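You operate a simulated robot arm through the tools that you are given. There is no shell and no other tool.

You run a simulated two-armed robot. Do the job below in one go: nothing can be reset, and whatever is moved stays where it is left.

## Task
Try the green gauge in the black tray's three caps; bin the tight one.
Fine: the reject bin; stand the gauge back in its holder; leave the red gauge and the other caps.

Only the result counts: the job must be done as asked and must still hold three seconds after the hand-in. Knocking over, shifting, dropping, spilling or breaking anything else fails it. A push-on lid holds only when it is set on centred and level and pressed home; a screw cap is set on level and turned clockwise until tight.

## Robot
Two 6-joint arms with two-finger parallel grippers on one trunk that stands fixed in place. Base frame: the origin is at the foot of the trunk, x ahead of it, y to its left, z up; the work surface is at about z = 0.86. Units: m, rad, N and s.
The left shoulder is at [-0.077, 0.177, 0.832], the right one opposite. With the tool pointing down near the work surface each hand reaches from about 0.1 to 0.72 m from the base axis, measured 20 degrees to its own side. Payload 1.57 kg a hand.
The TCP of each hand is the grasp point between the finger pads, 0.03 m short of the fingertips. In the tool frame z runs along the fingers and y along their closing line. Largest opening 0.08 m; finger width 0.017, thickness 0.012; the body of the gripper, 0.04 by 0.082 m, starts 0.08 m behind the TCP.
Orientation is told as [roll, pitch, yaw] about the base's x, y, z axes, in that order, counted from this pose: with the fingers straight down and closing along the base's y, the tool's x points along the base's -x, its y along +y and its z along -z.

## Interface
- The arms move only by the tool send_rows. It takes "left_deltas", "right_deltas" or both (then of equal length, played together; a hand with none holds still); each is a list of rows, each a list of 7 numbers: the shift along the base's x, y, z in m, then the turn, a rotation vector about the base's x, y, z in rad, then the gripper command, from -1 (shut) to 1 (fully open), values between in proportion. In form: [[dx, dy, dz, rx, ry, rz, gripper], ...]. A call has 1 to 20 rows; each row shifts and turns the commanded pose from where the row before left it. Each row takes 0.2 s and may step no farther than 0.05 m and 0.15 rad from the row before; otherwise, or with a gripper value out of range, the whole call is refused. A pose out of reach is approached as far as the arm can. The call stops where the force on the tool passes 50 N (or 10 N more than at its start, if that is more) or the arm is blocked; 0.2 s more then pass. Each finger travels about 0.072 m/s and halts on what it meets, pressing with about 41 N; the grip force reading is that of the motor and also rises with nothing between the fingers. The clock runs only during rows and for 0.2 s after the last one: add rows that do not move to give the fingers time. It gives the time, the measured TCP pose, the force on the tool (base axes), the opening and the grip force at its end, in the units of the frame above (readings bear some noise), with the torque about the TCP (base axes, N m) and any sound that the robot's microphone picked up.
- Cameras (640 x 400 px; columns grow to the right, rows downward): "scene" is now at [0.0364, 0.0276, 1.5604]; the picture's right is [0.35, -0.94, 0.00], its down [-0.65, -0.24, -0.72] and it looks along [0.67, 0.25, -0.69] (base axes); focal length 338 px, centre (320, 200). "left" rides on the left gripper at [0.072, 0.007, -0.122] in its tool frame; the picture's right is [-0.09, 1.00, 0.00], its down [-0.84, -0.08, -0.54] and it looks along [-0.54, -0.05, 0.84] (tool axes); focal length 238 px, centre (320, 200). "right" rides on the right gripper at [0.072, -0.007, -0.122] in its tool frame; the picture's right is [0.09, 1.00, 0.00], its down [-0.84, 0.08, -0.54] and it looks along [-0.54, 0.05, 0.84] (tool axes); focal length 238 px, centre (320, 200). There is no depth. A picture from a camera that has moved, and an enlarged one, comes with that camera's place and axes in the base frame and with its lens.
- snapshot(camera): a new picture of that camera. The clock stands still meanwhile.
- raise_lower(by): slides the trunk up (or, below 0, down) by that many m; the arms and the scene camera ride with it, the base frame stays. It gives what a move gives, with no picture.
- turn_head(pan, tilt): turns the head with the scene camera to pan (to the left, within 2.496 rad either way) and tilt (down, from -0.506 to 1.204), counted from straight ahead of the robot. It gives what a move gives.
- enlarge(camera, box): a new picture of the part [left, top, right, bottom] of that camera's present view, enlarged. The clock stands still meanwhile.
- close_job(): hands the job in; it is judged then, once.

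Places have to be worked out from the pictures, the camera data and where the tool is seen. Open the grippers and draw the arms clear of the work before you hand the job in, unless the task says otherwise.

The tools are called after "Call:" as name(argument=value, ...) on one line, values as JSON. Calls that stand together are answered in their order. send_rows: Moves the arms, as the interface text tells. Its arguments: {"type":"object","properties":{"left_deltas":{"type":"array","items":{"type":"array","items":{"type":"number"}}},"right_deltas":{"type":"array","items":{"type":"array","items":{"type":"number"}}}},"required":[]} The other tools are called the same way: raise_lower (by) slides the trunk up or down; turn_head (pan, tilt) turns the head that bears the scene camera; snapshot (camera) takes a picture; enlarge (camera, box) takes an enlarged picture of a part of a camera's view; close_job () hands the job in.

At the start:

```text
t: 0.0
left_position: [0.4132, 0.4119, 1.2326]
left_tcp_rot: [0.0, 0.0, 0.0]
left_force: [0.4, -0.3, -0.1]
left_wrist_torque: [-0.01, -0.04, 0.02]
left_width: 0.08
left_gripper_force: 0.0
right_position: [0.4552, -0.0052, 1.1538]
right_tcp_rot: [0.0, 0.0, -0.002]
right_force: [-0.8, 0.9, 0.5]
right_wrist_torque: [-0.02, 0.0, 0.04]
right_width: 0.08
right_gripper_force: 0.1
trunk travel left (down, up): [-0.275, 0.053]
head pan, tilt: [0.356, 0.768]
```

scene: 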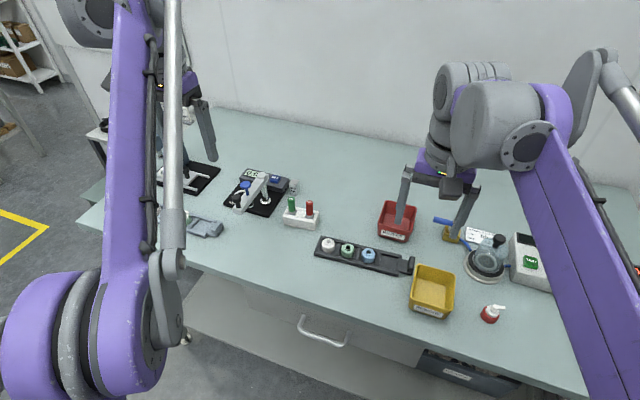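
right: 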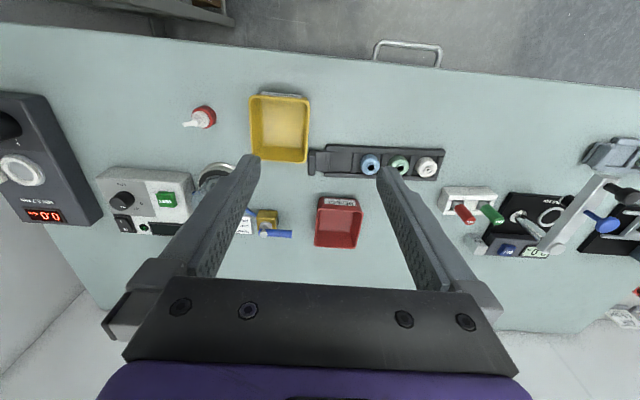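
left: 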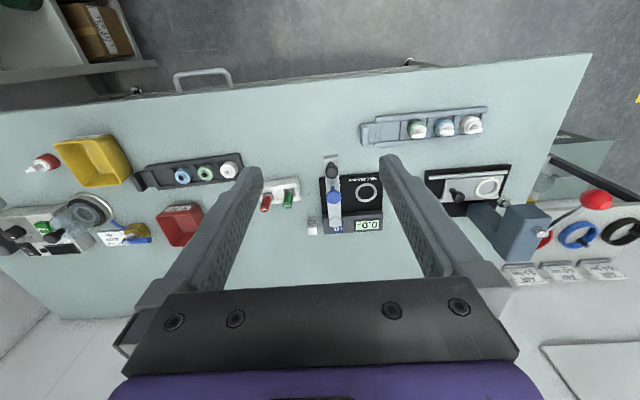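

I start by looking closer at the black tray, the gauge holder and the bins.

Call:
enlarge(camera="scene", box=[220, 160, 480, 330])

Call:
enlarge(camera="right", box=[230, 80, 550, 280])

Call:
enlarge(camera="left", box=[40, 100, 360, 300])

```text
2.35 times, centred on (350, 245) of scene
camera zoom: at [0.0364, 0.0276, 1.5604], right [0.35, -0.94, 0.0], down [-0.65, -0.24, -0.72], along [0.67, 0.25, -0.69], focal length 794 px, centre (249, 94)
```

zoom: 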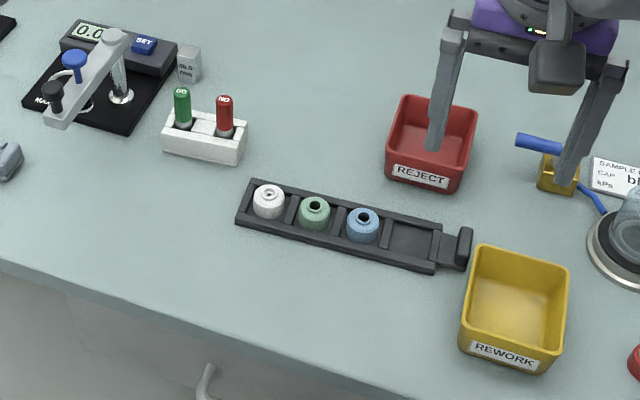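

```text
2.00 times, centred on (390, 180) of right
camera zoom: at [0.3838, -0.013, 1.2744], right [-0.09, 1.0, 0.0], down [0.84, 0.08, 0.54], along [0.54, 0.05, -0.84], focal length 477 px, centre (180, 240)
```

zoom: 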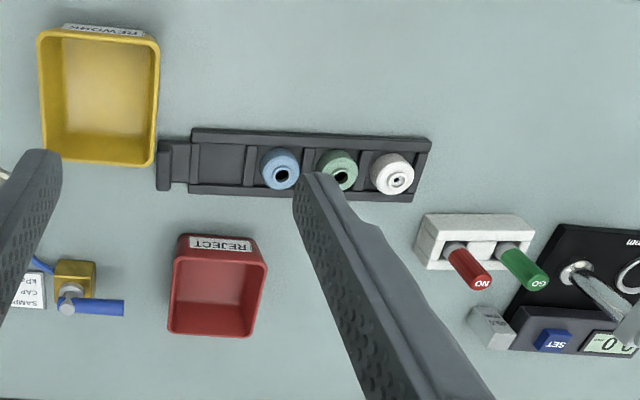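

```text
2.00 times, centred on (200, 200) of left
camera zoom: at [0.3404, 0.4191, 1.3529], right [0.09, 1.0, 0.0], down [0.84, -0.08, 0.54], along [0.54, -0.05, -0.84], focal length 477 px, centre (560, 200)
```

zoom: 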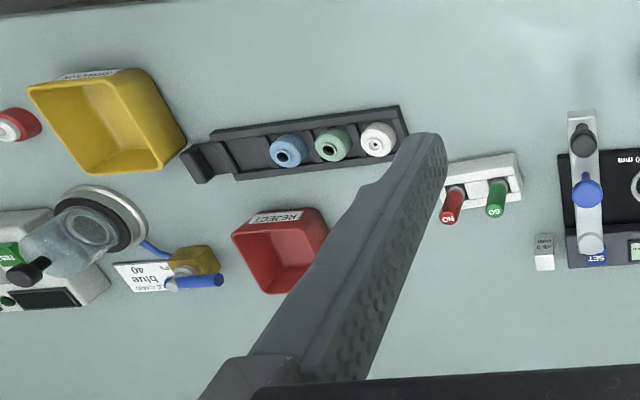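

The black tray runs along y near x≈0.55, with the white cap at y≈0.196, green at 0.145 and blue at 0.092. The GO gauge is near (0.61, 0.33). I draw the right arm aside and bring the left hand over the tray for a closer look.

Call:
send_rows(left_deltas=[[0, -0.04, -0.02, 0, 0, 0, 1], [0, -0.04, -0.02, 0, 0, 0, 1], [0, -0.04, -0.02, 0, 0, 0, 1], [0, -0.04, -0.02, 0, 0, 0, 1], [0, -0.04, -0.02, 0, 0, 0, 1], [0, -0.04, -0.02, 0, 0, 0, 1], [-0.01, -0.027, -0.015, 0, 0, 0, 1], [0, 0, 0, 0, 0, 0, 1]], right_deltas=[[-0.01, -0.045, 0, 0, 0, 0, 1], [-0.01, -0.045, 0, 0, 0, 0, 1], [-0.01, -0.045, 0, 0, 0, 0, 1], [-0.01, -0.045, 0, 0, 0, 0, 1], [-0.01, -0.045, 0, 0, 0, 0, 1], [-0.01, -0.045, 0, 0, 0, 0, 1], [-0.01, -0.03, 0, 0, 0, 0, 1], [0, 0, 0, 0, 0, 0, 1]])

Call:
snapshot(camera="left")

Call:
snapshot(camera="scene")

```text
t: 1.8
left_position: [0.403, 0.145, 1.0976]
left_tcp_rot: [0.0, 0.001, -0.001]
left_force: [-0.5, -0.8, 0.0]
left_wrist_torque: [-0.02, -0.01, 0.02]
left_width: 0.0801
left_gripper_force: 0.0
right_position: [0.3858, -0.3063, 1.1529]
right_tcp_rot: [0.001, 0.0, 0.001]
right_force: [-0.4, -1.0, 0.5]
right_wrist_torque: [-0.01, -0.02, -0.02]
right_width: 0.08
right_gripper_force: 0.1
trunk travel left (down, up): [-0.275, 0.053]
head pan, tilt: [0.356, 0.768]
```

```text
taken
camera left: at [0.3298, 0.1518, 1.2179], right [0.09, 1.0, 0.0], down [0.84, -0.08, 0.54], along [0.54, -0.05, -0.84], focal length 238 px, centre (320, 200)
```

left: 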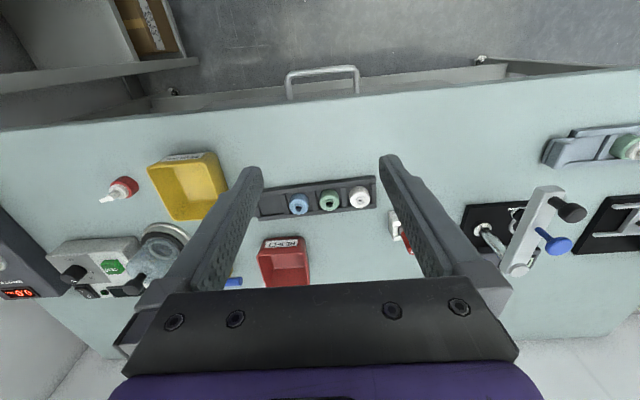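

```text
taken
camera scene: at [0.037, 0.0279, 1.5604], right [0.35, -0.94, 0.0], down [-0.65, -0.24, -0.72], along [0.67, 0.25, -0.69], focal length 338 px, centre (320, 200)
```

scene: 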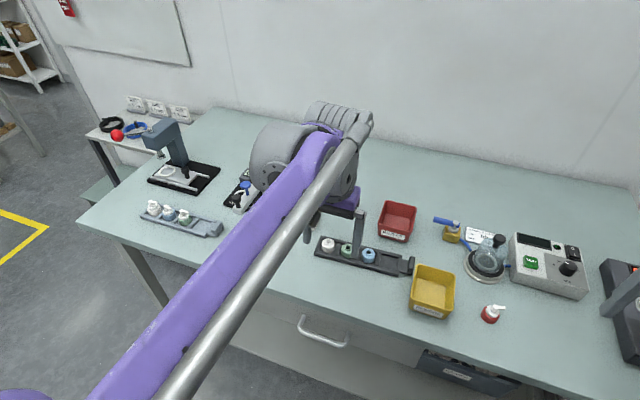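

The caps are in clear view between the fingers. I enlarge for details of the bores.

Call:
enlarge(camera="left", box=[240, 150, 400, 250])

Call:
enlarge(camera="scene", box=[300, 190, 460, 290])

```text
4.00 times, centred on (320, 200) of left
camera zoom: at [0.3298, 0.1518, 1.2179], right [0.09, 1.0, 0.0], down [0.84, -0.08, 0.54], along [0.54, -0.05, -0.84], focal length 953 px, centre (320, 200)
```

zoom: 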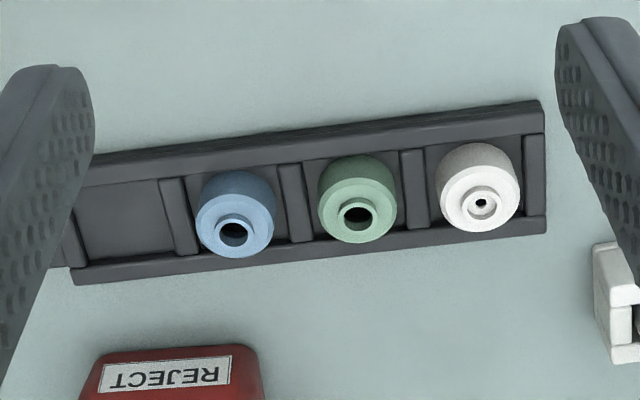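

```text
4.00 times, centred on (380, 240) of scene
camera zoom: at [0.037, 0.0279, 1.5604], right [0.35, -0.94, 0.0], down [-0.65, -0.24, -0.72], along [0.67, 0.25, -0.69], focal length 1350 px, centre (80, 40)
```

zoom: 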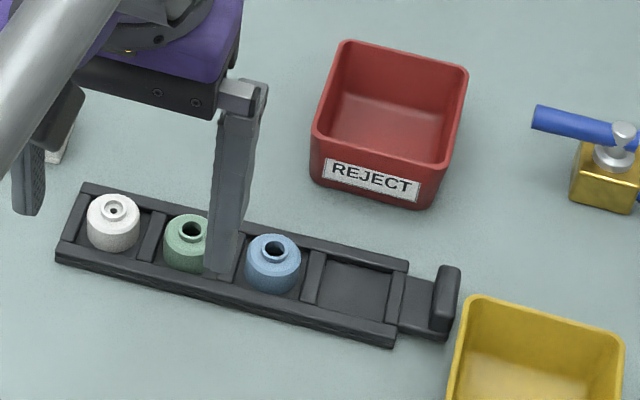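

Blue and green show deep bores; white looks stepped inside. Now I take the left hand to the gauge holder for a closer look.

Call:
send_rows(left_deltas=[[0.01, 0.04, 0, 0, 0, 0, 1], [0.01, 0.04, 0, 0, 0, 0, 1], [0.01, 0.04, 0, 0, 0, 0, 1], [0.01, 0.04, 0, 0, 0, 0, 1], [0.01, 0.015, 0, 0, 0, 0, 1], [0, 0, 0, 0, 0, 0, 1]])

Call:
snapshot(camera="left")

Call:
enlarge(camera="left", box=[240, 150, 400, 250])

Call:
snapshot(camera="scene")

```text
t: 3.2
left_position: [0.4538, 0.3208, 1.0959]
left_tcp_rot: [0.0, 0.001, -0.001]
left_force: [-0.4, -0.1, -1.1]
left_wrist_torque: [0.02, 0.0, 0.0]
left_width: 0.08
left_gripper_force: 0.1
right_position: [0.3847, -0.3062, 1.1535]
right_tcp_rot: [0.0, 0.0, 0.0]
right_force: [0.7, -0.3, 0.7]
right_wrist_torque: [0.02, 0.02, 0.01]
right_width: 0.0802
right_gripper_force: 0.1
trunk travel left (down, up): [-0.275, 0.053]
head pan, tilt: [0.356, 0.768]
```

```text
taken
camera left: at [0.3804, 0.3275, 1.2178], right [0.09, 1.0, 0.0], down [0.84, -0.08, 0.54], along [0.54, -0.05, -0.84], focal length 238 px, centre (320, 200)
```

left: 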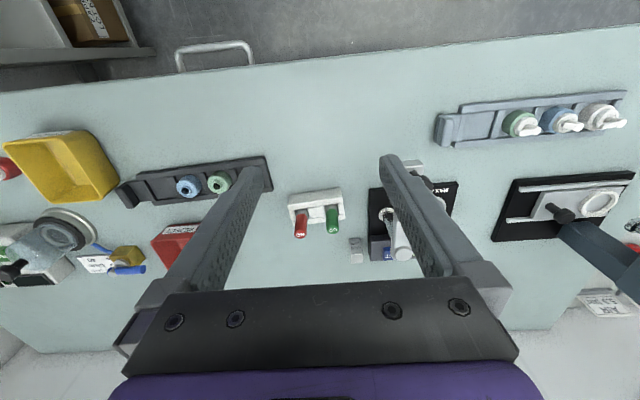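

```text
4.00 times, centred on (320, 200) of left
camera zoom: at [0.3804, 0.3275, 1.2178], right [0.09, 1.0, 0.0], down [0.84, -0.08, 0.54], along [0.54, -0.05, -0.84], focal length 953 px, centre (320, 200)
```

zoom: 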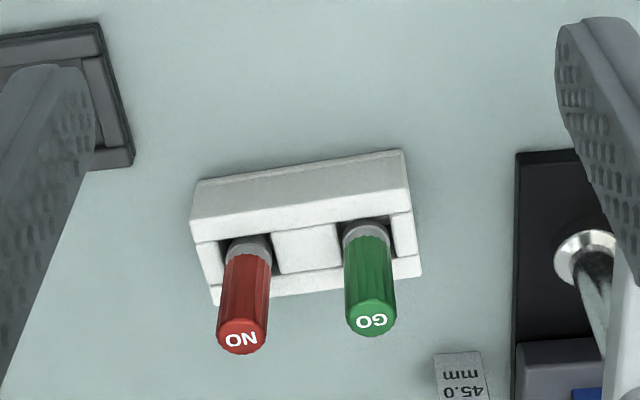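

```text
taken
camera scene: at [0.0362, 0.0276, 1.5603], right [0.35, -0.94, 0.0], down [-0.65, -0.24, -0.72], along [0.67, 0.25, -0.69], focal length 338 px, centre (320, 200)
```

scene: 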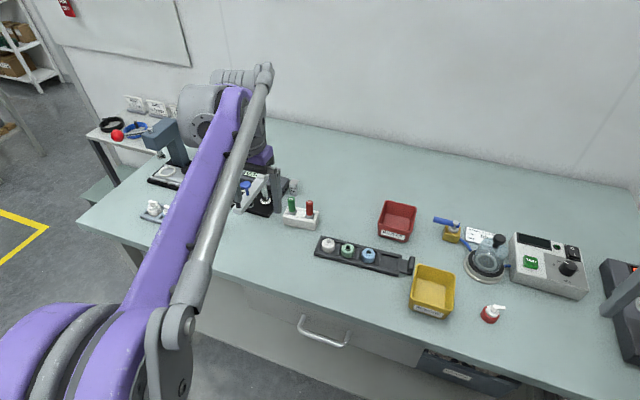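

The GO gauge's handle top sits at about (0.614, 0.325, 0.938), roughly 19 mm across and 40 mm long, and the red gauge is about 50 mm to its right. I move above it with the fingers narrowed, then check the alignment.

Call:
send_rows(left_deltas=[[0.04, 0.001, 0, 0, 0, 0, -0.1], [0.04, 0.001, 0, 0, 0, 0, -0.1], [0.04, 0.001, -0.02, 0, 0, 0, -0.1], [0.04, 0.001, -0.03, 0, 0, 0, -0.1], [0, 0, -0.026, 0, 0, 0, -0.1], [0, 0, 0, 0, 0, 0, -0.1]])

Call:
snapshot(camera="left")

Call:
snapshot(camera="scene")

```text
t: 4.6
left_position: [0.6141, 0.3235, 1.0188]
left_tcp_rot: [0.0, 0.0, 0.0]
left_force: [1.0, -0.5, -0.9]
left_wrist_torque: [0.0, 0.04, 0.02]
left_width: 0.0362
left_gripper_force: 0.3
right_position: [0.3872, -0.307, 1.1519]
right_tcp_rot: [0.001, -0.001, -0.001]
right_force: [0.4, 0.1, 0.3]
right_wrist_torque: [0.02, 0.0, 0.01]
right_width: 0.08
right_gripper_force: 0.0
trunk travel left (down, up): [-0.275, 0.053]
head pan, tilt: [0.356, 0.768]
```

```text
taken
camera left: at [0.5406, 0.3313, 1.1409], right [0.09, 1.0, 0.0], down [0.84, -0.08, 0.54], along [0.54, -0.05, -0.84], focal length 238 px, centre (320, 200)
```

left: 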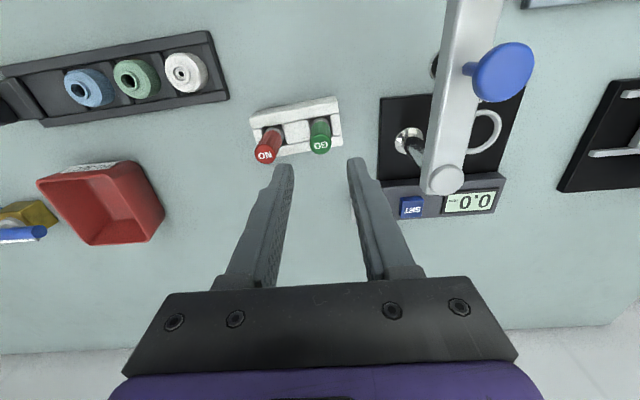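

```text
taken
camera scene: at [0.0373, 0.0277, 1.5604], right [0.35, -0.94, 0.0], down [-0.65, -0.24, -0.72], along [0.67, 0.25, -0.69], focal length 338 px, centre (320, 200)
```

scene: 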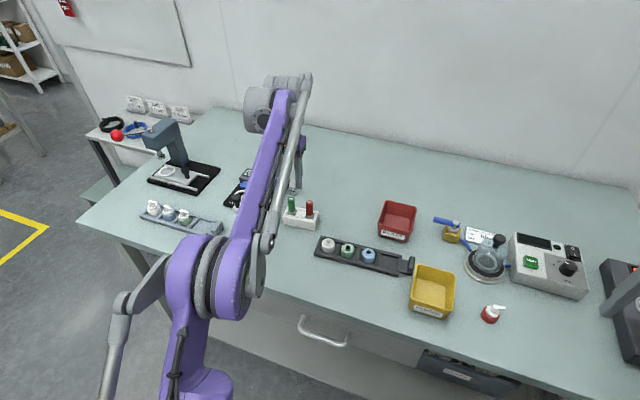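

The gauge's top shows at about (320,146), just where I expect it if it lies on the tool axis. I enlarge to confirm.

Call:
enlarge(camera="left", box=[240, 90, 400, 190])

Call:
enlarge(camera="scene", box=[260, 180, 340, 230])

```text
4.00 times, centred on (320, 140) of left
camera zoom: at [0.5406, 0.3313, 1.1409], right [0.09, 1.0, 0.0], down [0.84, -0.08, 0.54], along [0.54, -0.05, -0.84], focal length 953 px, centre (320, 440)
```

zoom: 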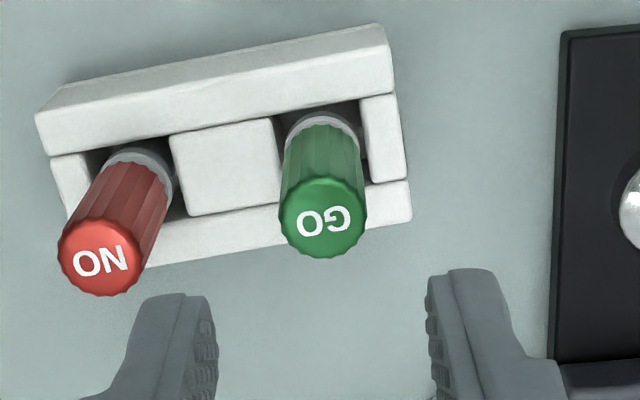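

```text
8.00 times, centred on (300, 205) of scene
camera zoom: at [0.0373, 0.0277, 1.5604], right [0.35, -0.94, 0.0], down [-0.65, -0.24, -0.72], along [0.67, 0.25, -0.69], focal length 2700 px, centre (480, 160)
```

zoom: 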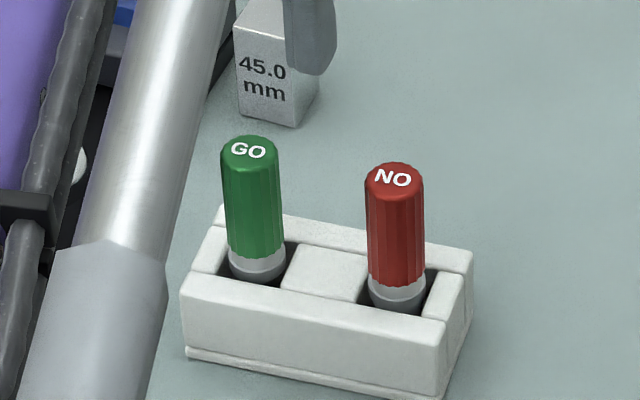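

Aligned to within about 2 mm; I shift 2 mm to the left and descend around the handle to TCP z≈0.93, then close.

Call:
send_rows(left_deltas=[[-0.0005, 0.0017, -0.03, 0, 0, 0, -0.1], [0, 0, -0.03, 0, 0, 0, -0.1], [0, 0, -0.02, 0, 0, 0, -0.1], [0, 0, -0.008, 0, 0, 0, -0.1], [0, 0, 0, 0, 0, 0, -0.1]])

Call:
enlarge(camera="left", box=[240, 130, 400, 230])

```text
t: 5.8
left_position: [0.6122, 0.326, 0.933]
left_tcp_rot: [0.0, 0.0, 0.0]
left_force: [-0.9, -0.3, 0.1]
left_wrist_torque: [-0.01, 0.0, -0.01]
left_width: 0.0358
left_gripper_force: 0.1
right_position: [0.3865, -0.3064, 1.1541]
right_tcp_rot: [0.0, 0.0, 0.0]
right_force: [-0.6, -0.3, 0.0]
right_wrist_torque: [0.01, -0.05, 0.01]
right_width: 0.0798
right_gripper_force: 0.1
trunk travel left (down, up): [-0.275, 0.053]
head pan, tilt: [0.356, 0.768]
```

```text
4.00 times, centred on (320, 180) of left
camera zoom: at [0.5393, 0.3328, 1.0538], right [0.09, 1.0, 0.0], down [0.84, -0.08, 0.54], along [0.54, -0.05, -0.84], focal length 953 px, centre (320, 280)
```

zoom: 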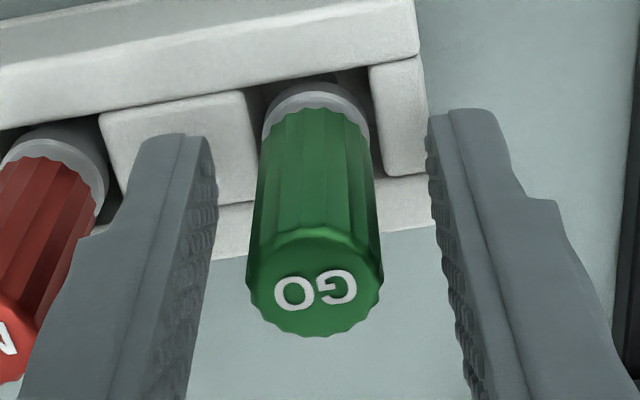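

The handle stands centred between the pads. I close on it, then lift slightly to check the grip.

Call:
send_rows(left_deltas=[[0, 0, 0, 0, 0, 0, -1], [0, 0, 0, 0, 0, 0, -1], [0, 0, 0, 0, 0, 0, -1]])

Call:
enlarge(camera="left", box=[240, 130, 400, 230])

```text
t: 6.6
left_position: [0.6116, 0.3239, 0.9321]
left_tcp_rot: [-0.002, -0.001, 0.002]
left_force: [0.8, -0.1, 0.9]
left_wrist_torque: [0.02, 0.01, 0.0]
left_width: 0.018
left_gripper_force: 32.7
right_position: [0.3865, -0.3072, 1.1537]
right_tcp_rot: [0.001, 0.0, 0.0]
right_force: [0.3, -0.7, -0.3]
right_wrist_torque: [0.04, 0.03, 0.01]
right_width: 0.08
right_gripper_force: 0.0
trunk travel left (down, up): [-0.275, 0.053]
head pan, tilt: [0.356, 0.768]
```

```text
4.00 times, centred on (320, 180) of left
camera zoom: at [0.5393, 0.3328, 1.0539], right [0.09, 1.0, 0.0], down [0.84, -0.08, 0.54], along [0.54, -0.05, -0.84], focal length 953 px, centre (320, 280)
```

zoom: 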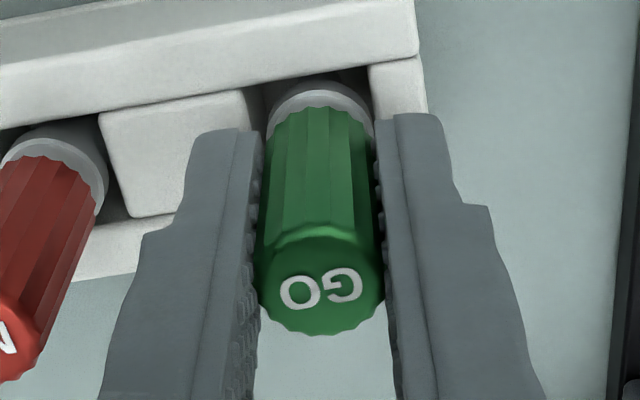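

Gripped at 18 mm width. I lift straight up and look at the pin.

Call:
send_rows(left_deltas=[[0, 0, 0.01, 0, 0, 0, -1], [0, 0, 0.03, 0, 0, 0, -1], [0, 0, 0.03, 0, 0, 0, -1], [0, 0, 0.03, 0, 0, 0, -1], [0, 0, 0, 0, 0, 0, -1]])

Call:
snapshot(camera="left")

Call:
enlarge(camera="scene", box=[260, 150, 340, 230])

```text
t: 7.8
left_position: [0.6111, 0.3253, 1.0333]
left_tcp_rot: [0.001, 0.0, 0.0]
left_force: [0.5, -0.2, -1.4]
left_wrist_torque: [0.04, -0.02, 0.03]
left_width: 0.0177
left_gripper_force: 32.6
right_position: [0.3853, -0.3052, 1.1532]
right_tcp_rot: [-0.001, 0.001, 0.001]
right_force: [0.4, -0.1, 0.4]
right_wrist_torque: [0.01, 0.01, 0.0]
right_width: 0.08
right_gripper_force: 0.0
trunk travel left (down, up): [-0.275, 0.053]
head pan, tilt: [0.356, 0.768]
```

```text
taken
camera left: at [0.5389, 0.3325, 1.1542], right [0.09, 1.0, 0.0], down [0.84, -0.08, 0.54], along [0.54, -0.05, -0.84], focal length 238 px, centre (320, 200)
```

left: 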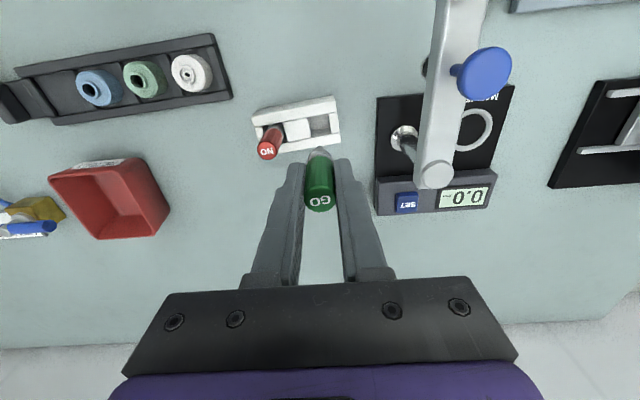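

```text
5.00 times, centred on (300, 190) of scene
camera zoom: at [0.0366, 0.0277, 1.5603], right [0.35, -0.94, 0.0], down [-0.65, -0.24, -0.72], along [0.67, 0.25, -0.69], focal length 1687 px, centre (420, 250)
```

zoom: 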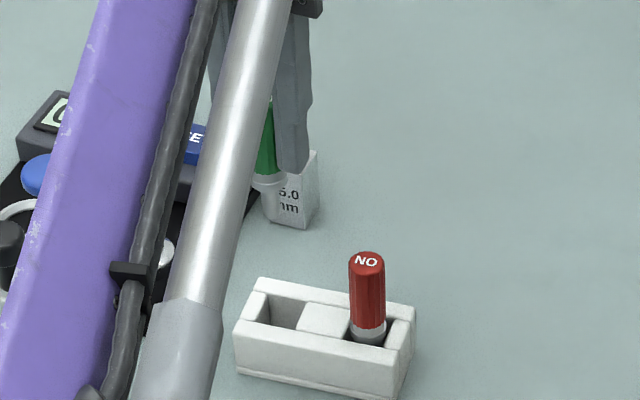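

The gauge came out cleanly and the red one is undisturbed. I enlarge the view to see the pin end and the caps.

Call:
enlarge(camera="left", box=[260, 120, 380, 220])

Call:
enlarge(camera="left", box=[60, 30, 240, 130])

Call:
enlarge(camera="scene", box=[300, 210, 420, 290])

```text
4.00 times, centred on (320, 170) of left
camera zoom: at [0.5389, 0.3325, 1.1542], right [0.09, 1.0, 0.0], down [0.84, -0.08, 0.54], along [0.54, -0.05, -0.84], focal length 953 px, centre (320, 320)
```

zoom: 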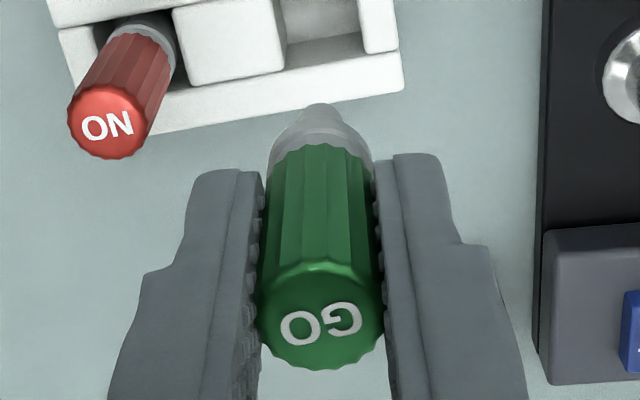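

```text
3.56 times, centred on (150, 80) of left
camera zoom: at [0.5389, 0.3325, 1.1542], right [0.09, 1.0, 0.0], down [0.84, -0.08, 0.54], along [0.54, -0.05, -0.84], focal length 848 px, centre (924, 627)
```

zoom: 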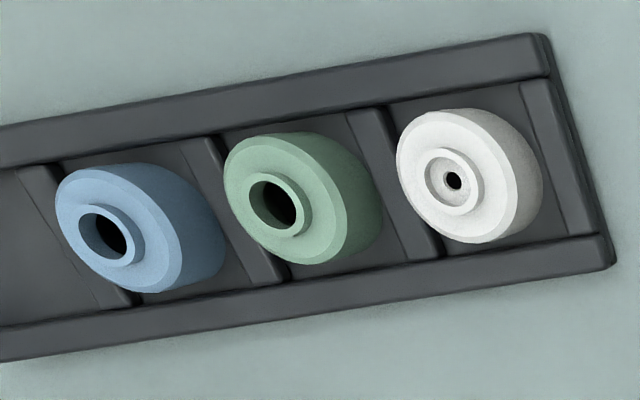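

```text
5.00 times, centred on (360, 250) of scene
camera zoom: at [0.0366, 0.0277, 1.5603], right [0.35, -0.94, 0.0], down [-0.65, -0.24, -0.72], along [0.67, 0.25, -0.69], focal length 1687 px, centre (120, -50)
```

zoom: 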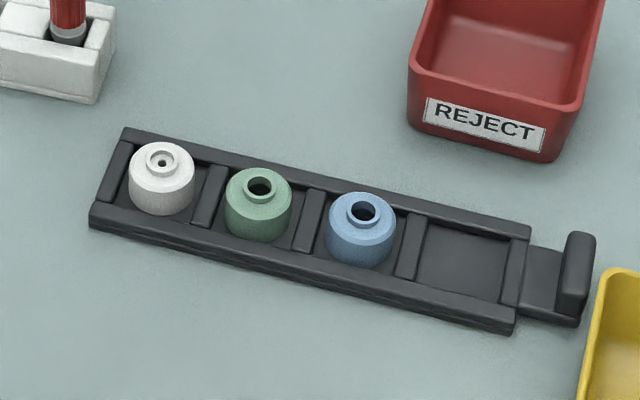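

The gauge tip sits about 71 mm below the TCP, and the cap necks are at z≈0.889: white (0.5506,0.197), green (0.551,0.145), blue (0.555,0.0925). I move over the white cap, tip about 20 mm above it.

Call:
send_rows(left_deltas=[[-0.03, -0.02, 0, 0, 0, 0, -1], [-0.0315, -0.0285, 0, 0, 0, 0, -1], [0, -0.04, 0, 0, 0, 0, -1], [0, -0.04, 0, 0, 0, 0, -1], [0, 0, -0.025, 0, 0, 0, -1], [0, 0, -0.023, 0, 0, 0, -1], [0, 0, 0, 0, 0, 0, -1]])

Call:
enlarge(camera="left", box=[240, 110, 400, 210])

Call:
enlarge(camera="scene", box=[270, 170, 430, 290])

Call:
snapshot(camera="right")

```text
t: 9.4
left_position: [0.552, 0.196, 0.9846]
left_tcp_rot: [-0.001, -0.002, 0.0]
left_force: [0.5, -0.3, -0.8]
left_wrist_torque: [-0.02, 0.04, -0.01]
left_width: 0.0177
left_gripper_force: 32.2
right_position: [0.3857, -0.3066, 1.1532]
right_tcp_rot: [0.0, 0.001, 0.0]
right_force: [0.0, 0.6, 0.7]
right_wrist_torque: [0.0, -0.02, -0.04]
right_width: 0.0801
right_gripper_force: 0.1
trunk travel left (down, up): [-0.275, 0.053]
head pan, tilt: [0.356, 0.768]
```

```text
4.00 times, centred on (320, 160) of left
camera zoom: at [0.4784, 0.2038, 1.1059], right [0.09, 1.0, 0.0], down [0.84, -0.08, 0.54], along [0.54, -0.05, -0.84], focal length 953 px, centre (320, 360)
```

zoom: 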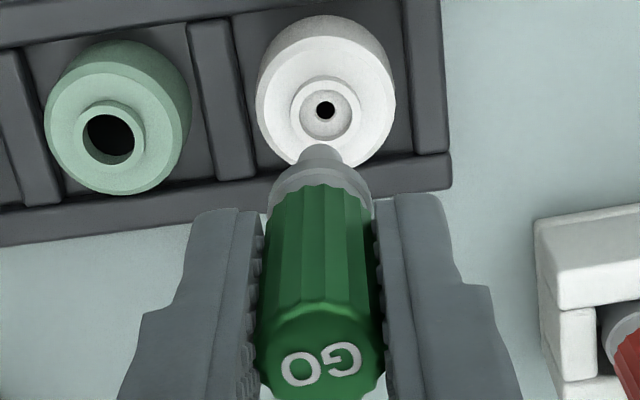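

```text
3.33 times, centred on (350, 230) of scene
camera zoom: at [0.0364, 0.0278, 1.5604], right [0.35, -0.94, 0.0], down [-0.65, -0.24, -0.72], along [0.67, 0.25, -0.69], focal length 1125 px, centre (220, 100)
```

zoom: 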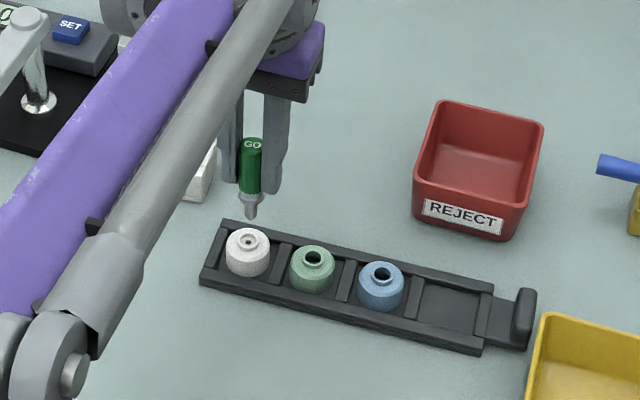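

```text
taken
camera right: at [0.3144, -0.3125, 1.2745], right [-0.09, 1.0, 0.0], down [0.84, 0.08, 0.54], along [0.54, 0.05, -0.84], focal length 238 px, centre (320, 200)
```

right: 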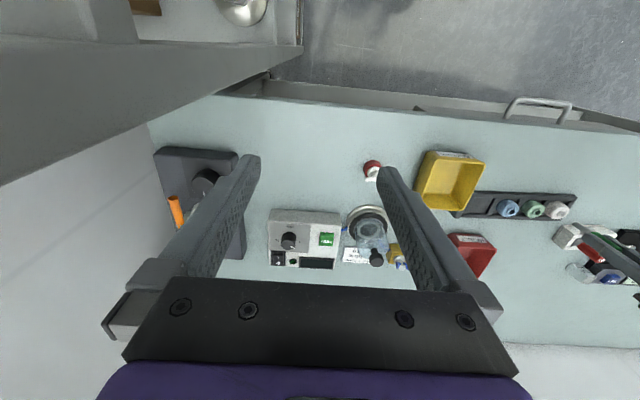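

In the wrist view I judge the tip about 3–4 mm too far in +x of the white bore. I cross-check with an enlarged scene view.

Call:
enlarge(camera="scene", box=[310, 195, 374, 259])

Call:
enlarge(camera="left", box=[290, 110, 354, 170])

```text
6.25 times, centred on (342, 227) of scene
camera zoom: at [0.0364, 0.0278, 1.5604], right [0.35, -0.94, 0.0], down [-0.65, -0.24, -0.72], along [0.67, 0.25, -0.69], focal length 2109 px, centre (182, 31)
```

zoom: 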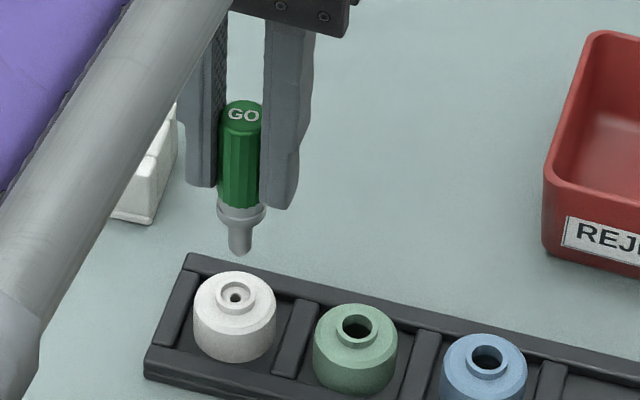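

```text
6.67 times, centred on (322, 140) of left
camera zoom: at [0.4784, 0.2038, 1.1059], right [0.09, 1.0, 0.0], down [0.84, -0.08, 0.54], along [0.54, -0.05, -0.84], focal length 1589 px, centre (307, 600)
```

zoom: 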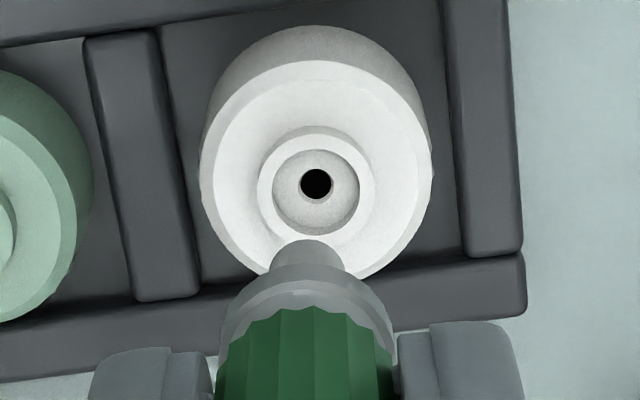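

Both views agree: shift about −3.3 mm in x and +1 mm in y. I shift and descend 18 mm, then look again.

Call:
send_rows(left_deltas=[[-0.0033, 0.001, 0, 0, 0, 0, -1], [0, 0, -0.01, 0, 0, 0, -1], [0, 0, -0.008, 0, 0, 0, -1], [0, 0, 0, 0, 0, 0, -1]])

Call:
enlarge(camera="left", box=[290, 110, 354, 170])

Call:
enlarge(camera="scene", box=[310, 205, 374, 269])

```text
t: 10.4
left_position: [0.5482, 0.1988, 0.9659]
left_tcp_rot: [0.0, 0.001, 0.001]
left_force: [0.9, 0.1, -1.4]
left_wrist_torque: [-0.01, 0.01, -0.01]
left_width: 0.0182
left_gripper_force: 32.5
right_position: [0.3865, -0.306, 1.1534]
right_tcp_rot: [-0.001, 0.001, -0.001]
right_force: [-0.3, 0.0, 0.2]
right_wrist_torque: [0.01, 0.0, 0.04]
right_width: 0.0801
right_gripper_force: 0.1
trunk travel left (down, up): [-0.275, 0.053]
head pan, tilt: [0.356, 0.768]
```

```text
6.67 times, centred on (322, 140) of left
camera zoom: at [0.4748, 0.2053, 1.0879], right [0.09, 1.0, 0.0], down [0.84, -0.08, 0.54], along [0.54, -0.05, -0.84], focal length 1589 px, centre (307, 600)
```

zoom: 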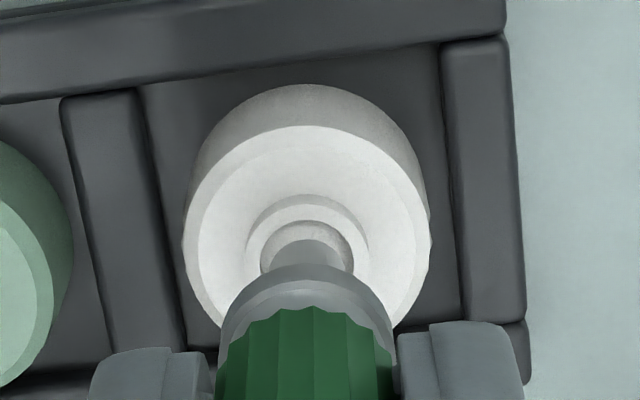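

```text
6.25 times, centred on (342, 237) of scene
camera zoom: at [0.0365, 0.0276, 1.5604], right [0.35, -0.94, 0.0], down [-0.65, -0.24, -0.72], along [0.67, 0.25, -0.69], focal length 2109 px, centre (182, -31)
```

zoom: 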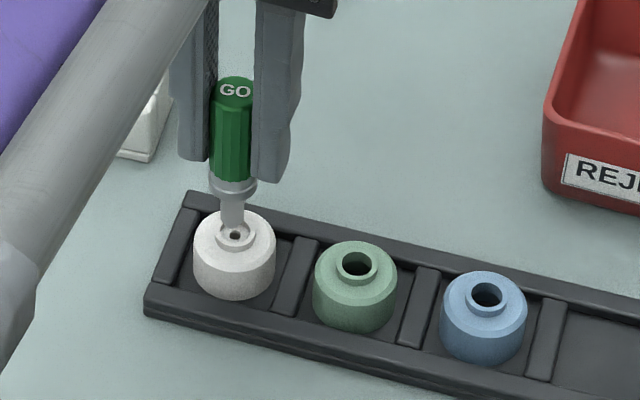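

Alignment looks within a millimetre; I trim y by −0.7 mm and lower in small steps to feel for contact.

Call:
send_rows(left_deltas=[[0, -0.0007, 0, 0, 0, 0, -1], [0, 0, -0.002, 0, 0, 0, -1], [0, 0, -0.002, 0, 0, 0, -1], [0, 0, -0.002, 0, 0, 0, -1], [0, 0, -0.002, 0, 0, 0, -1], [0, 0, 0, 0, 0, 0, -1]])

Call:
enlarge(camera="scene", box=[310, 205, 374, 269])

Call:
enlarge(camera="left", box=[290, 110, 354, 170])

```text
t: 11.8
left_position: [0.5486, 0.1977, 0.9586]
left_tcp_rot: [0.0, -0.001, 0.0]
left_force: [-0.8, -0.5, -0.9]
left_wrist_torque: [0.01, 0.0, -0.01]
left_width: 0.0178
left_gripper_force: 33.0
right_position: [0.3858, -0.3058, 1.1542]
right_tcp_rot: [-0.001, -0.002, 0.001]
right_force: [-0.2, -0.7, -0.1]
right_wrist_torque: [0.02, 0.03, 0.0]
right_width: 0.08
right_gripper_force: 0.0
trunk travel left (down, up): [-0.275, 0.053]
head pan, tilt: [0.356, 0.768]
```

```text
6.25 times, centred on (342, 237) of scene
camera zoom: at [0.0365, 0.0276, 1.5603], right [0.35, -0.94, 0.0], down [-0.65, -0.24, -0.72], along [0.67, 0.25, -0.69], focal length 2109 px, centre (182, -31)
```

zoom: 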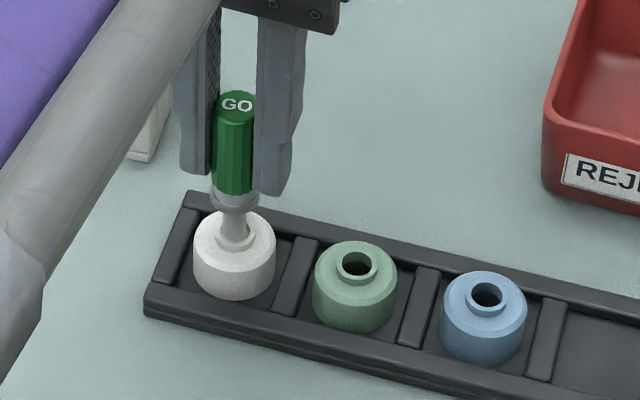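

```text
6.67 times, centred on (322, 140) of left
camera zoom: at [0.4751, 0.2045, 1.0798], right [0.09, 1.0, 0.0], down [0.84, -0.08, 0.54], along [0.54, -0.05, -0.84], focal length 1589 px, centre (307, 600)
```

zoom: 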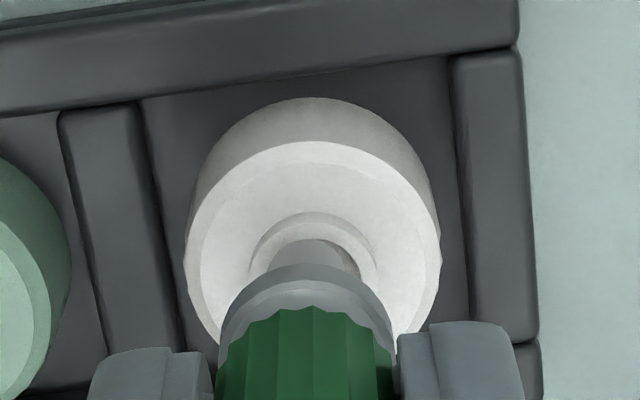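

The tip is entering the neck. I centre slightly and keep lowering gently.

Call:
send_rows(left_deltas=[[0, 0.0005, -0.001, 0, 0, 0, -1], [0, 0, -0.002, 0, 0, 0, -1], [0, 0, -0.002, 0, 0, 0, -1]])

```text
t: 12.6
left_position: [0.5478, 0.1986, 0.9543]
left_tcp_rot: [-0.001, 0.0, 0.001]
left_force: [-0.2, 0.0, 6.1]
left_wrist_torque: [0.02, -0.04, 0.03]
left_width: 0.0176
left_gripper_force: 32.3
right_position: [0.3847, -0.3062, 1.1536]
right_tcp_rot: [0.0, -0.001, 0.001]
right_force: [0.7, -0.6, -0.4]
right_wrist_torque: [0.0, 0.03, 0.0]
right_width: 0.0802
right_gripper_force: 0.2
trunk travel left (down, up): [-0.275, 0.053]
head pan, tilt: [0.356, 0.768]
```

A 6 N upward force appears at TCP z≈0.954. I look before pressing more.

Call:
enlarge(camera="scene", box=[326, 221, 358, 253])

Call:
enlarge(camera="left", box=[290, 110, 354, 170])

```text
12.50 times, centred on (342, 237) of scene
camera zoom: at [0.0357, 0.0273, 1.5605], right [0.35, -0.94, 0.0], down [-0.65, -0.24, -0.72], along [0.67, 0.25, -0.69], focal length 4218 px, centre (45, -262)
```

zoom: 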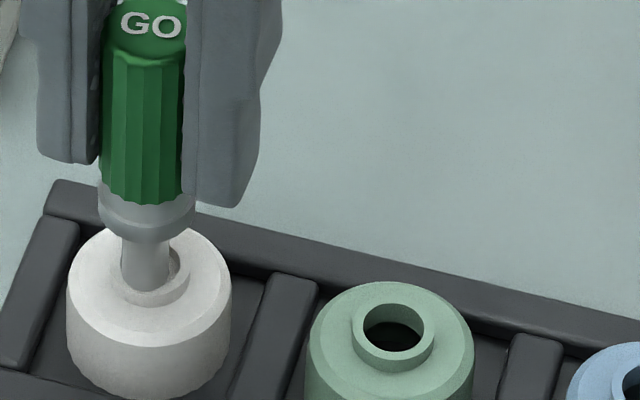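

```text
6.67 times, centred on (322, 140) of left
camera zoom: at [0.4749, 0.205, 1.0755], right [0.09, 1.0, 0.0], down [0.84, -0.08, 0.54], along [0.54, -0.05, -0.84], focal length 1589 px, centre (307, 600)
```

zoom: 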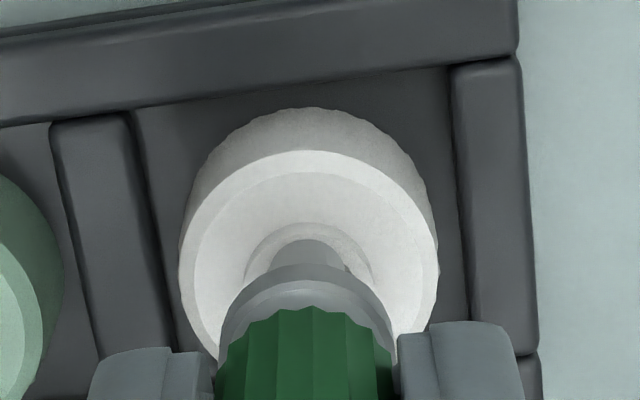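

The pin rests in the mouth of the white cap's neck. I press 2 mm more to see whether it will go in.

Call:
send_rows(left_deltas=[[0.0005, 0, -0.001, 0, 0, 0, -1], [0, 0, -0.001, 0, 0, 0, -1], [0, 0, 0, 0, 0, 0, -1]])

Call:
enlarge(camera="scene", box=[326, 221, 358, 253])

```text
t: 13.4
left_position: [0.5481, 0.1978, 0.9537]
left_tcp_rot: [0.0, -0.002, 0.001]
left_force: [1.8, 1.7, 28.1]
left_wrist_torque: [0.05, -0.13, 0.01]
left_width: 0.0179
left_gripper_force: 32.6
right_position: [0.3847, -0.3067, 1.1543]
right_tcp_rot: [0.0, 0.0, 0.0]
right_force: [-0.5, 0.5, -0.2]
right_wrist_torque: [0.01, 0.0, 0.0]
right_width: 0.0802
right_gripper_force: 0.0
trunk travel left (down, up): [-0.275, 0.053]
head pan, tilt: [0.356, 0.768]
```

```text
12.50 times, centred on (342, 237) of scene
camera zoom: at [0.034, 0.0268, 1.5606], right [0.35, -0.94, 0.0], down [-0.65, -0.24, -0.72], along [0.68, 0.25, -0.69], focal length 4218 px, centre (45, -262)
```

zoom: 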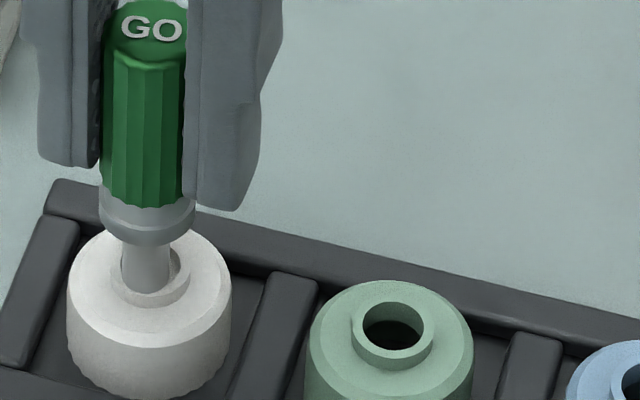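

At 28 N the pin still stays in the neck mouth, so the white cap refuses the gauge at TCP z≈0.954. I lift off and go to the green cap.

Call:
send_rows(left_deltas=[[0, 0, 0.005, 0, 0, 0, -1], [0, 0, 0.015, 0, 0, 0, -1], [0, 0, 0.015, 0, 0, 0, -1], [0.0025, -0.03, 0, 0, 0, 0, -1], [0, -0.022, 0, 0, 0, 0, -1], [0, 0, 0, 0, 0, 0, -1]])

Call:
enlarge(camera="left", box=[240, 110, 400, 210])

Call:
enlarge(camera="scene", box=[320, 205, 384, 269])

```text
t: 14.8
left_position: [0.5509, 0.1464, 0.9863]
left_tcp_rot: [0.0, 0.001, 0.0]
left_force: [-0.4, 0.4, -0.2]
left_wrist_torque: [-0.03, 0.0, -0.05]
left_width: 0.0178
left_gripper_force: 33.2
right_position: [0.3861, -0.3068, 1.1524]
right_tcp_rot: [0.0, 0.0, 0.001]
right_force: [0.5, 0.0, 0.5]
right_wrist_torque: [0.01, -0.02, 0.01]
right_width: 0.08
right_gripper_force: 0.1
trunk travel left (down, up): [-0.275, 0.053]
head pan, tilt: [0.356, 0.768]
```

```text
4.00 times, centred on (320, 160) of left
camera zoom: at [0.4785, 0.1538, 1.1084], right [0.09, 1.0, 0.0], down [0.84, -0.08, 0.54], along [0.54, -0.05, -0.84], focal length 953 px, centre (320, 360)
```

zoom: 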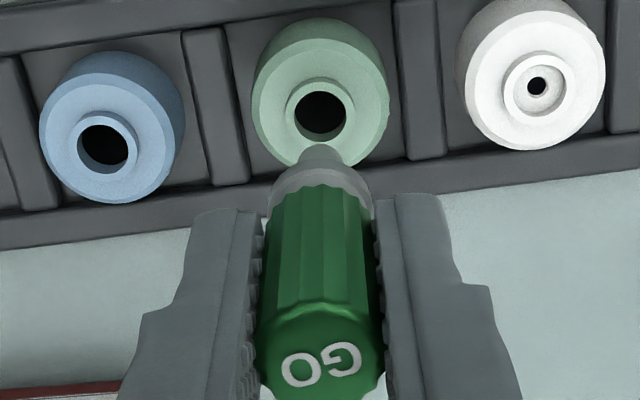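

```text
6.25 times, centred on (352, 237) of scene
camera zoom: at [0.0366, 0.0277, 1.5603], right [0.35, -0.94, 0.0], down [-0.65, -0.24, -0.72], along [0.67, 0.25, -0.69], focal length 2109 px, centre (120, -31)
```

zoom: 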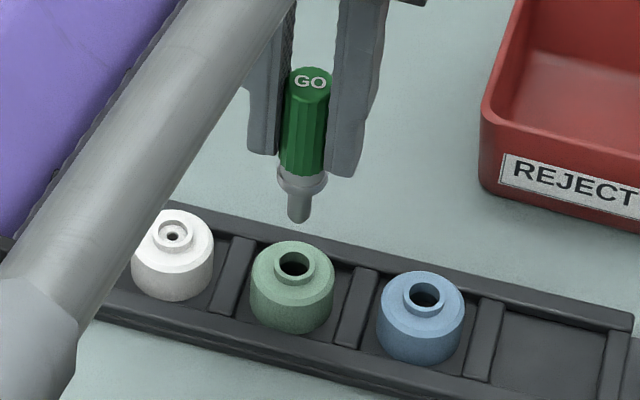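

The tip needs about −2.3 mm in x to sit over the green bore. I shift, descend to just above it and recheck.

Call:
send_rows(left_deltas=[[-0.0022, 0, 0, 0, 0, 0, -1], [0, 0, -0.01, 0, 0, 0, -1], [0, 0, -0.01, 0, 0, 0, -1], [0, 0, 0, 0, 0, 0, -1]])

Call:
enlarge(camera="left", box=[290, 110, 354, 170])

Call:
enlarge(camera="scene", box=[336, 221, 368, 253])

```text
t: 15.8
left_position: [0.5489, 0.1466, 0.9652]
left_tcp_rot: [0.0, 0.001, 0.0]
left_force: [0.8, -0.3, -1.3]
left_wrist_torque: [0.01, -0.01, -0.01]
left_width: 0.0182
left_gripper_force: 32.6
right_position: [0.3851, -0.3064, 1.1538]
right_tcp_rot: [0.001, -0.001, 0.001]
right_force: [-0.4, -1.0, -0.2]
right_wrist_torque: [0.01, -0.01, 0.01]
right_width: 0.08
right_gripper_force: 0.1
trunk travel left (down, up): [-0.275, 0.053]
head pan, tilt: [0.356, 0.768]
```

```text
6.67 times, centred on (322, 140) of left
camera zoom: at [0.4759, 0.1533, 1.0876], right [0.09, 1.0, 0.0], down [0.84, -0.08, 0.54], along [0.54, -0.05, -0.84], focal length 1589 px, centre (307, 600)
```

zoom: 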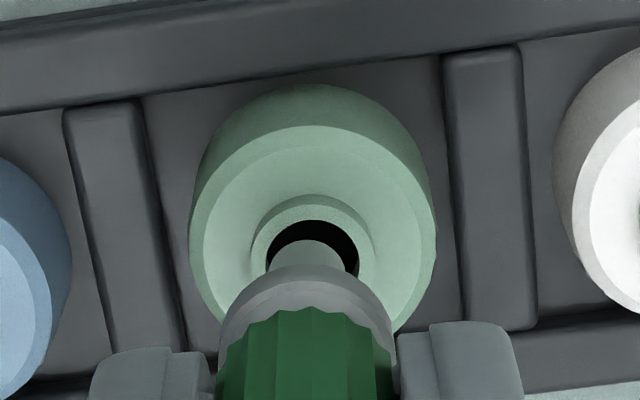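

```text
12.50 times, centred on (352, 237) of scene
camera zoom: at [0.0364, 0.0275, 1.5604], right [0.35, -0.94, 0.0], down [-0.65, -0.24, -0.72], along [0.67, 0.25, -0.69], focal length 4218 px, centre (-80, -262)
```

zoom: 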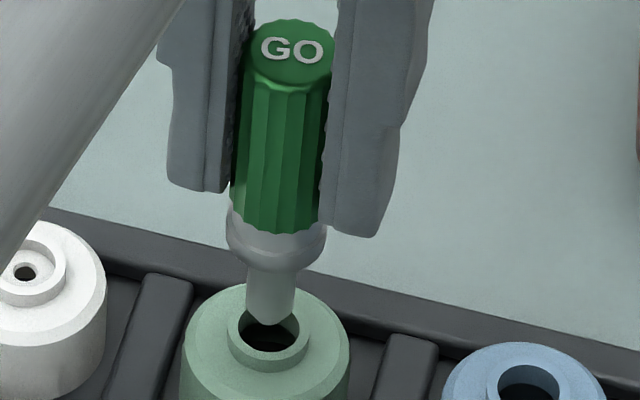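

Well aligned (within ~0.5 mm). I lower in small steps into the green cap.

Call:
send_rows(left_deltas=[[0.0003, 0.0002, -0.002, 0, 0, 0, -1], [0, 0, -0.002, 0, 0, 0, -1], [0, 0, -0.002, 0, 0, 0, -1], [0, 0, -0.002, 0, 0, 0, -1], [0, 0, -0.002, 0, 0, 0, -1], [0, 0, -0.002, 0, 0, 0, -1]])

Call:
enlarge(camera="scene", box=[336, 221, 368, 253])

Call:
enlarge(camera="left", box=[290, 110, 354, 170])

```text
t: 17.2
left_position: [0.55, 0.1458, 0.9539]
left_tcp_rot: [-0.002, 0.0, 0.0]
left_force: [-0.6, 0.1, -1.2]
left_wrist_torque: [0.01, 0.05, 0.02]
left_width: 0.018
left_gripper_force: 33.2
right_position: [0.3868, -0.306, 1.1542]
right_tcp_rot: [0.001, 0.0, -0.002]
right_force: [-0.8, -0.9, 0.4]
right_wrist_torque: [-0.03, 0.01, -0.01]
right_width: 0.0799
right_gripper_force: 0.1
trunk travel left (down, up): [-0.275, 0.053]
head pan, tilt: [0.356, 0.768]
```

```text
12.50 times, centred on (352, 237) of scene
camera zoom: at [0.0365, 0.0276, 1.5603], right [0.35, -0.94, 0.0], down [-0.65, -0.24, -0.72], along [0.67, 0.25, -0.69], focal length 4218 px, centre (-80, -262)
```

zoom: 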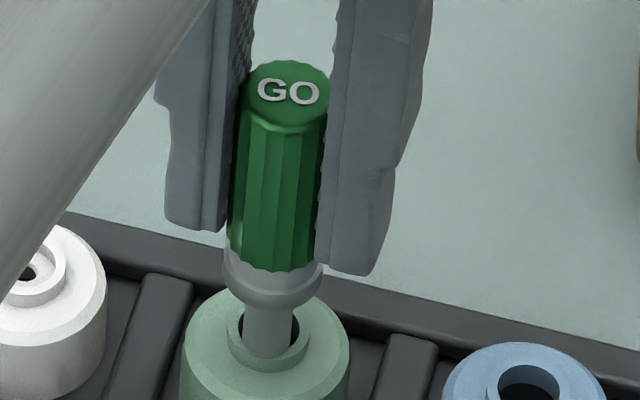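

```text
6.67 times, centred on (322, 140) of left
camera zoom: at [0.476, 0.1533, 1.0759], right [0.09, 1.0, 0.0], down [0.84, -0.08, 0.54], along [0.54, -0.05, -0.84], focal length 1589 px, centre (307, 600)
```

zoom: 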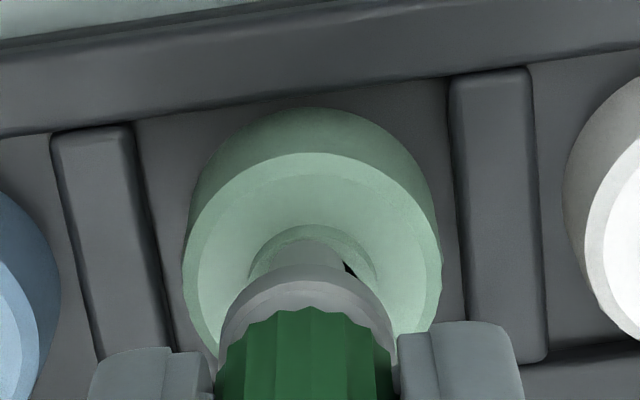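

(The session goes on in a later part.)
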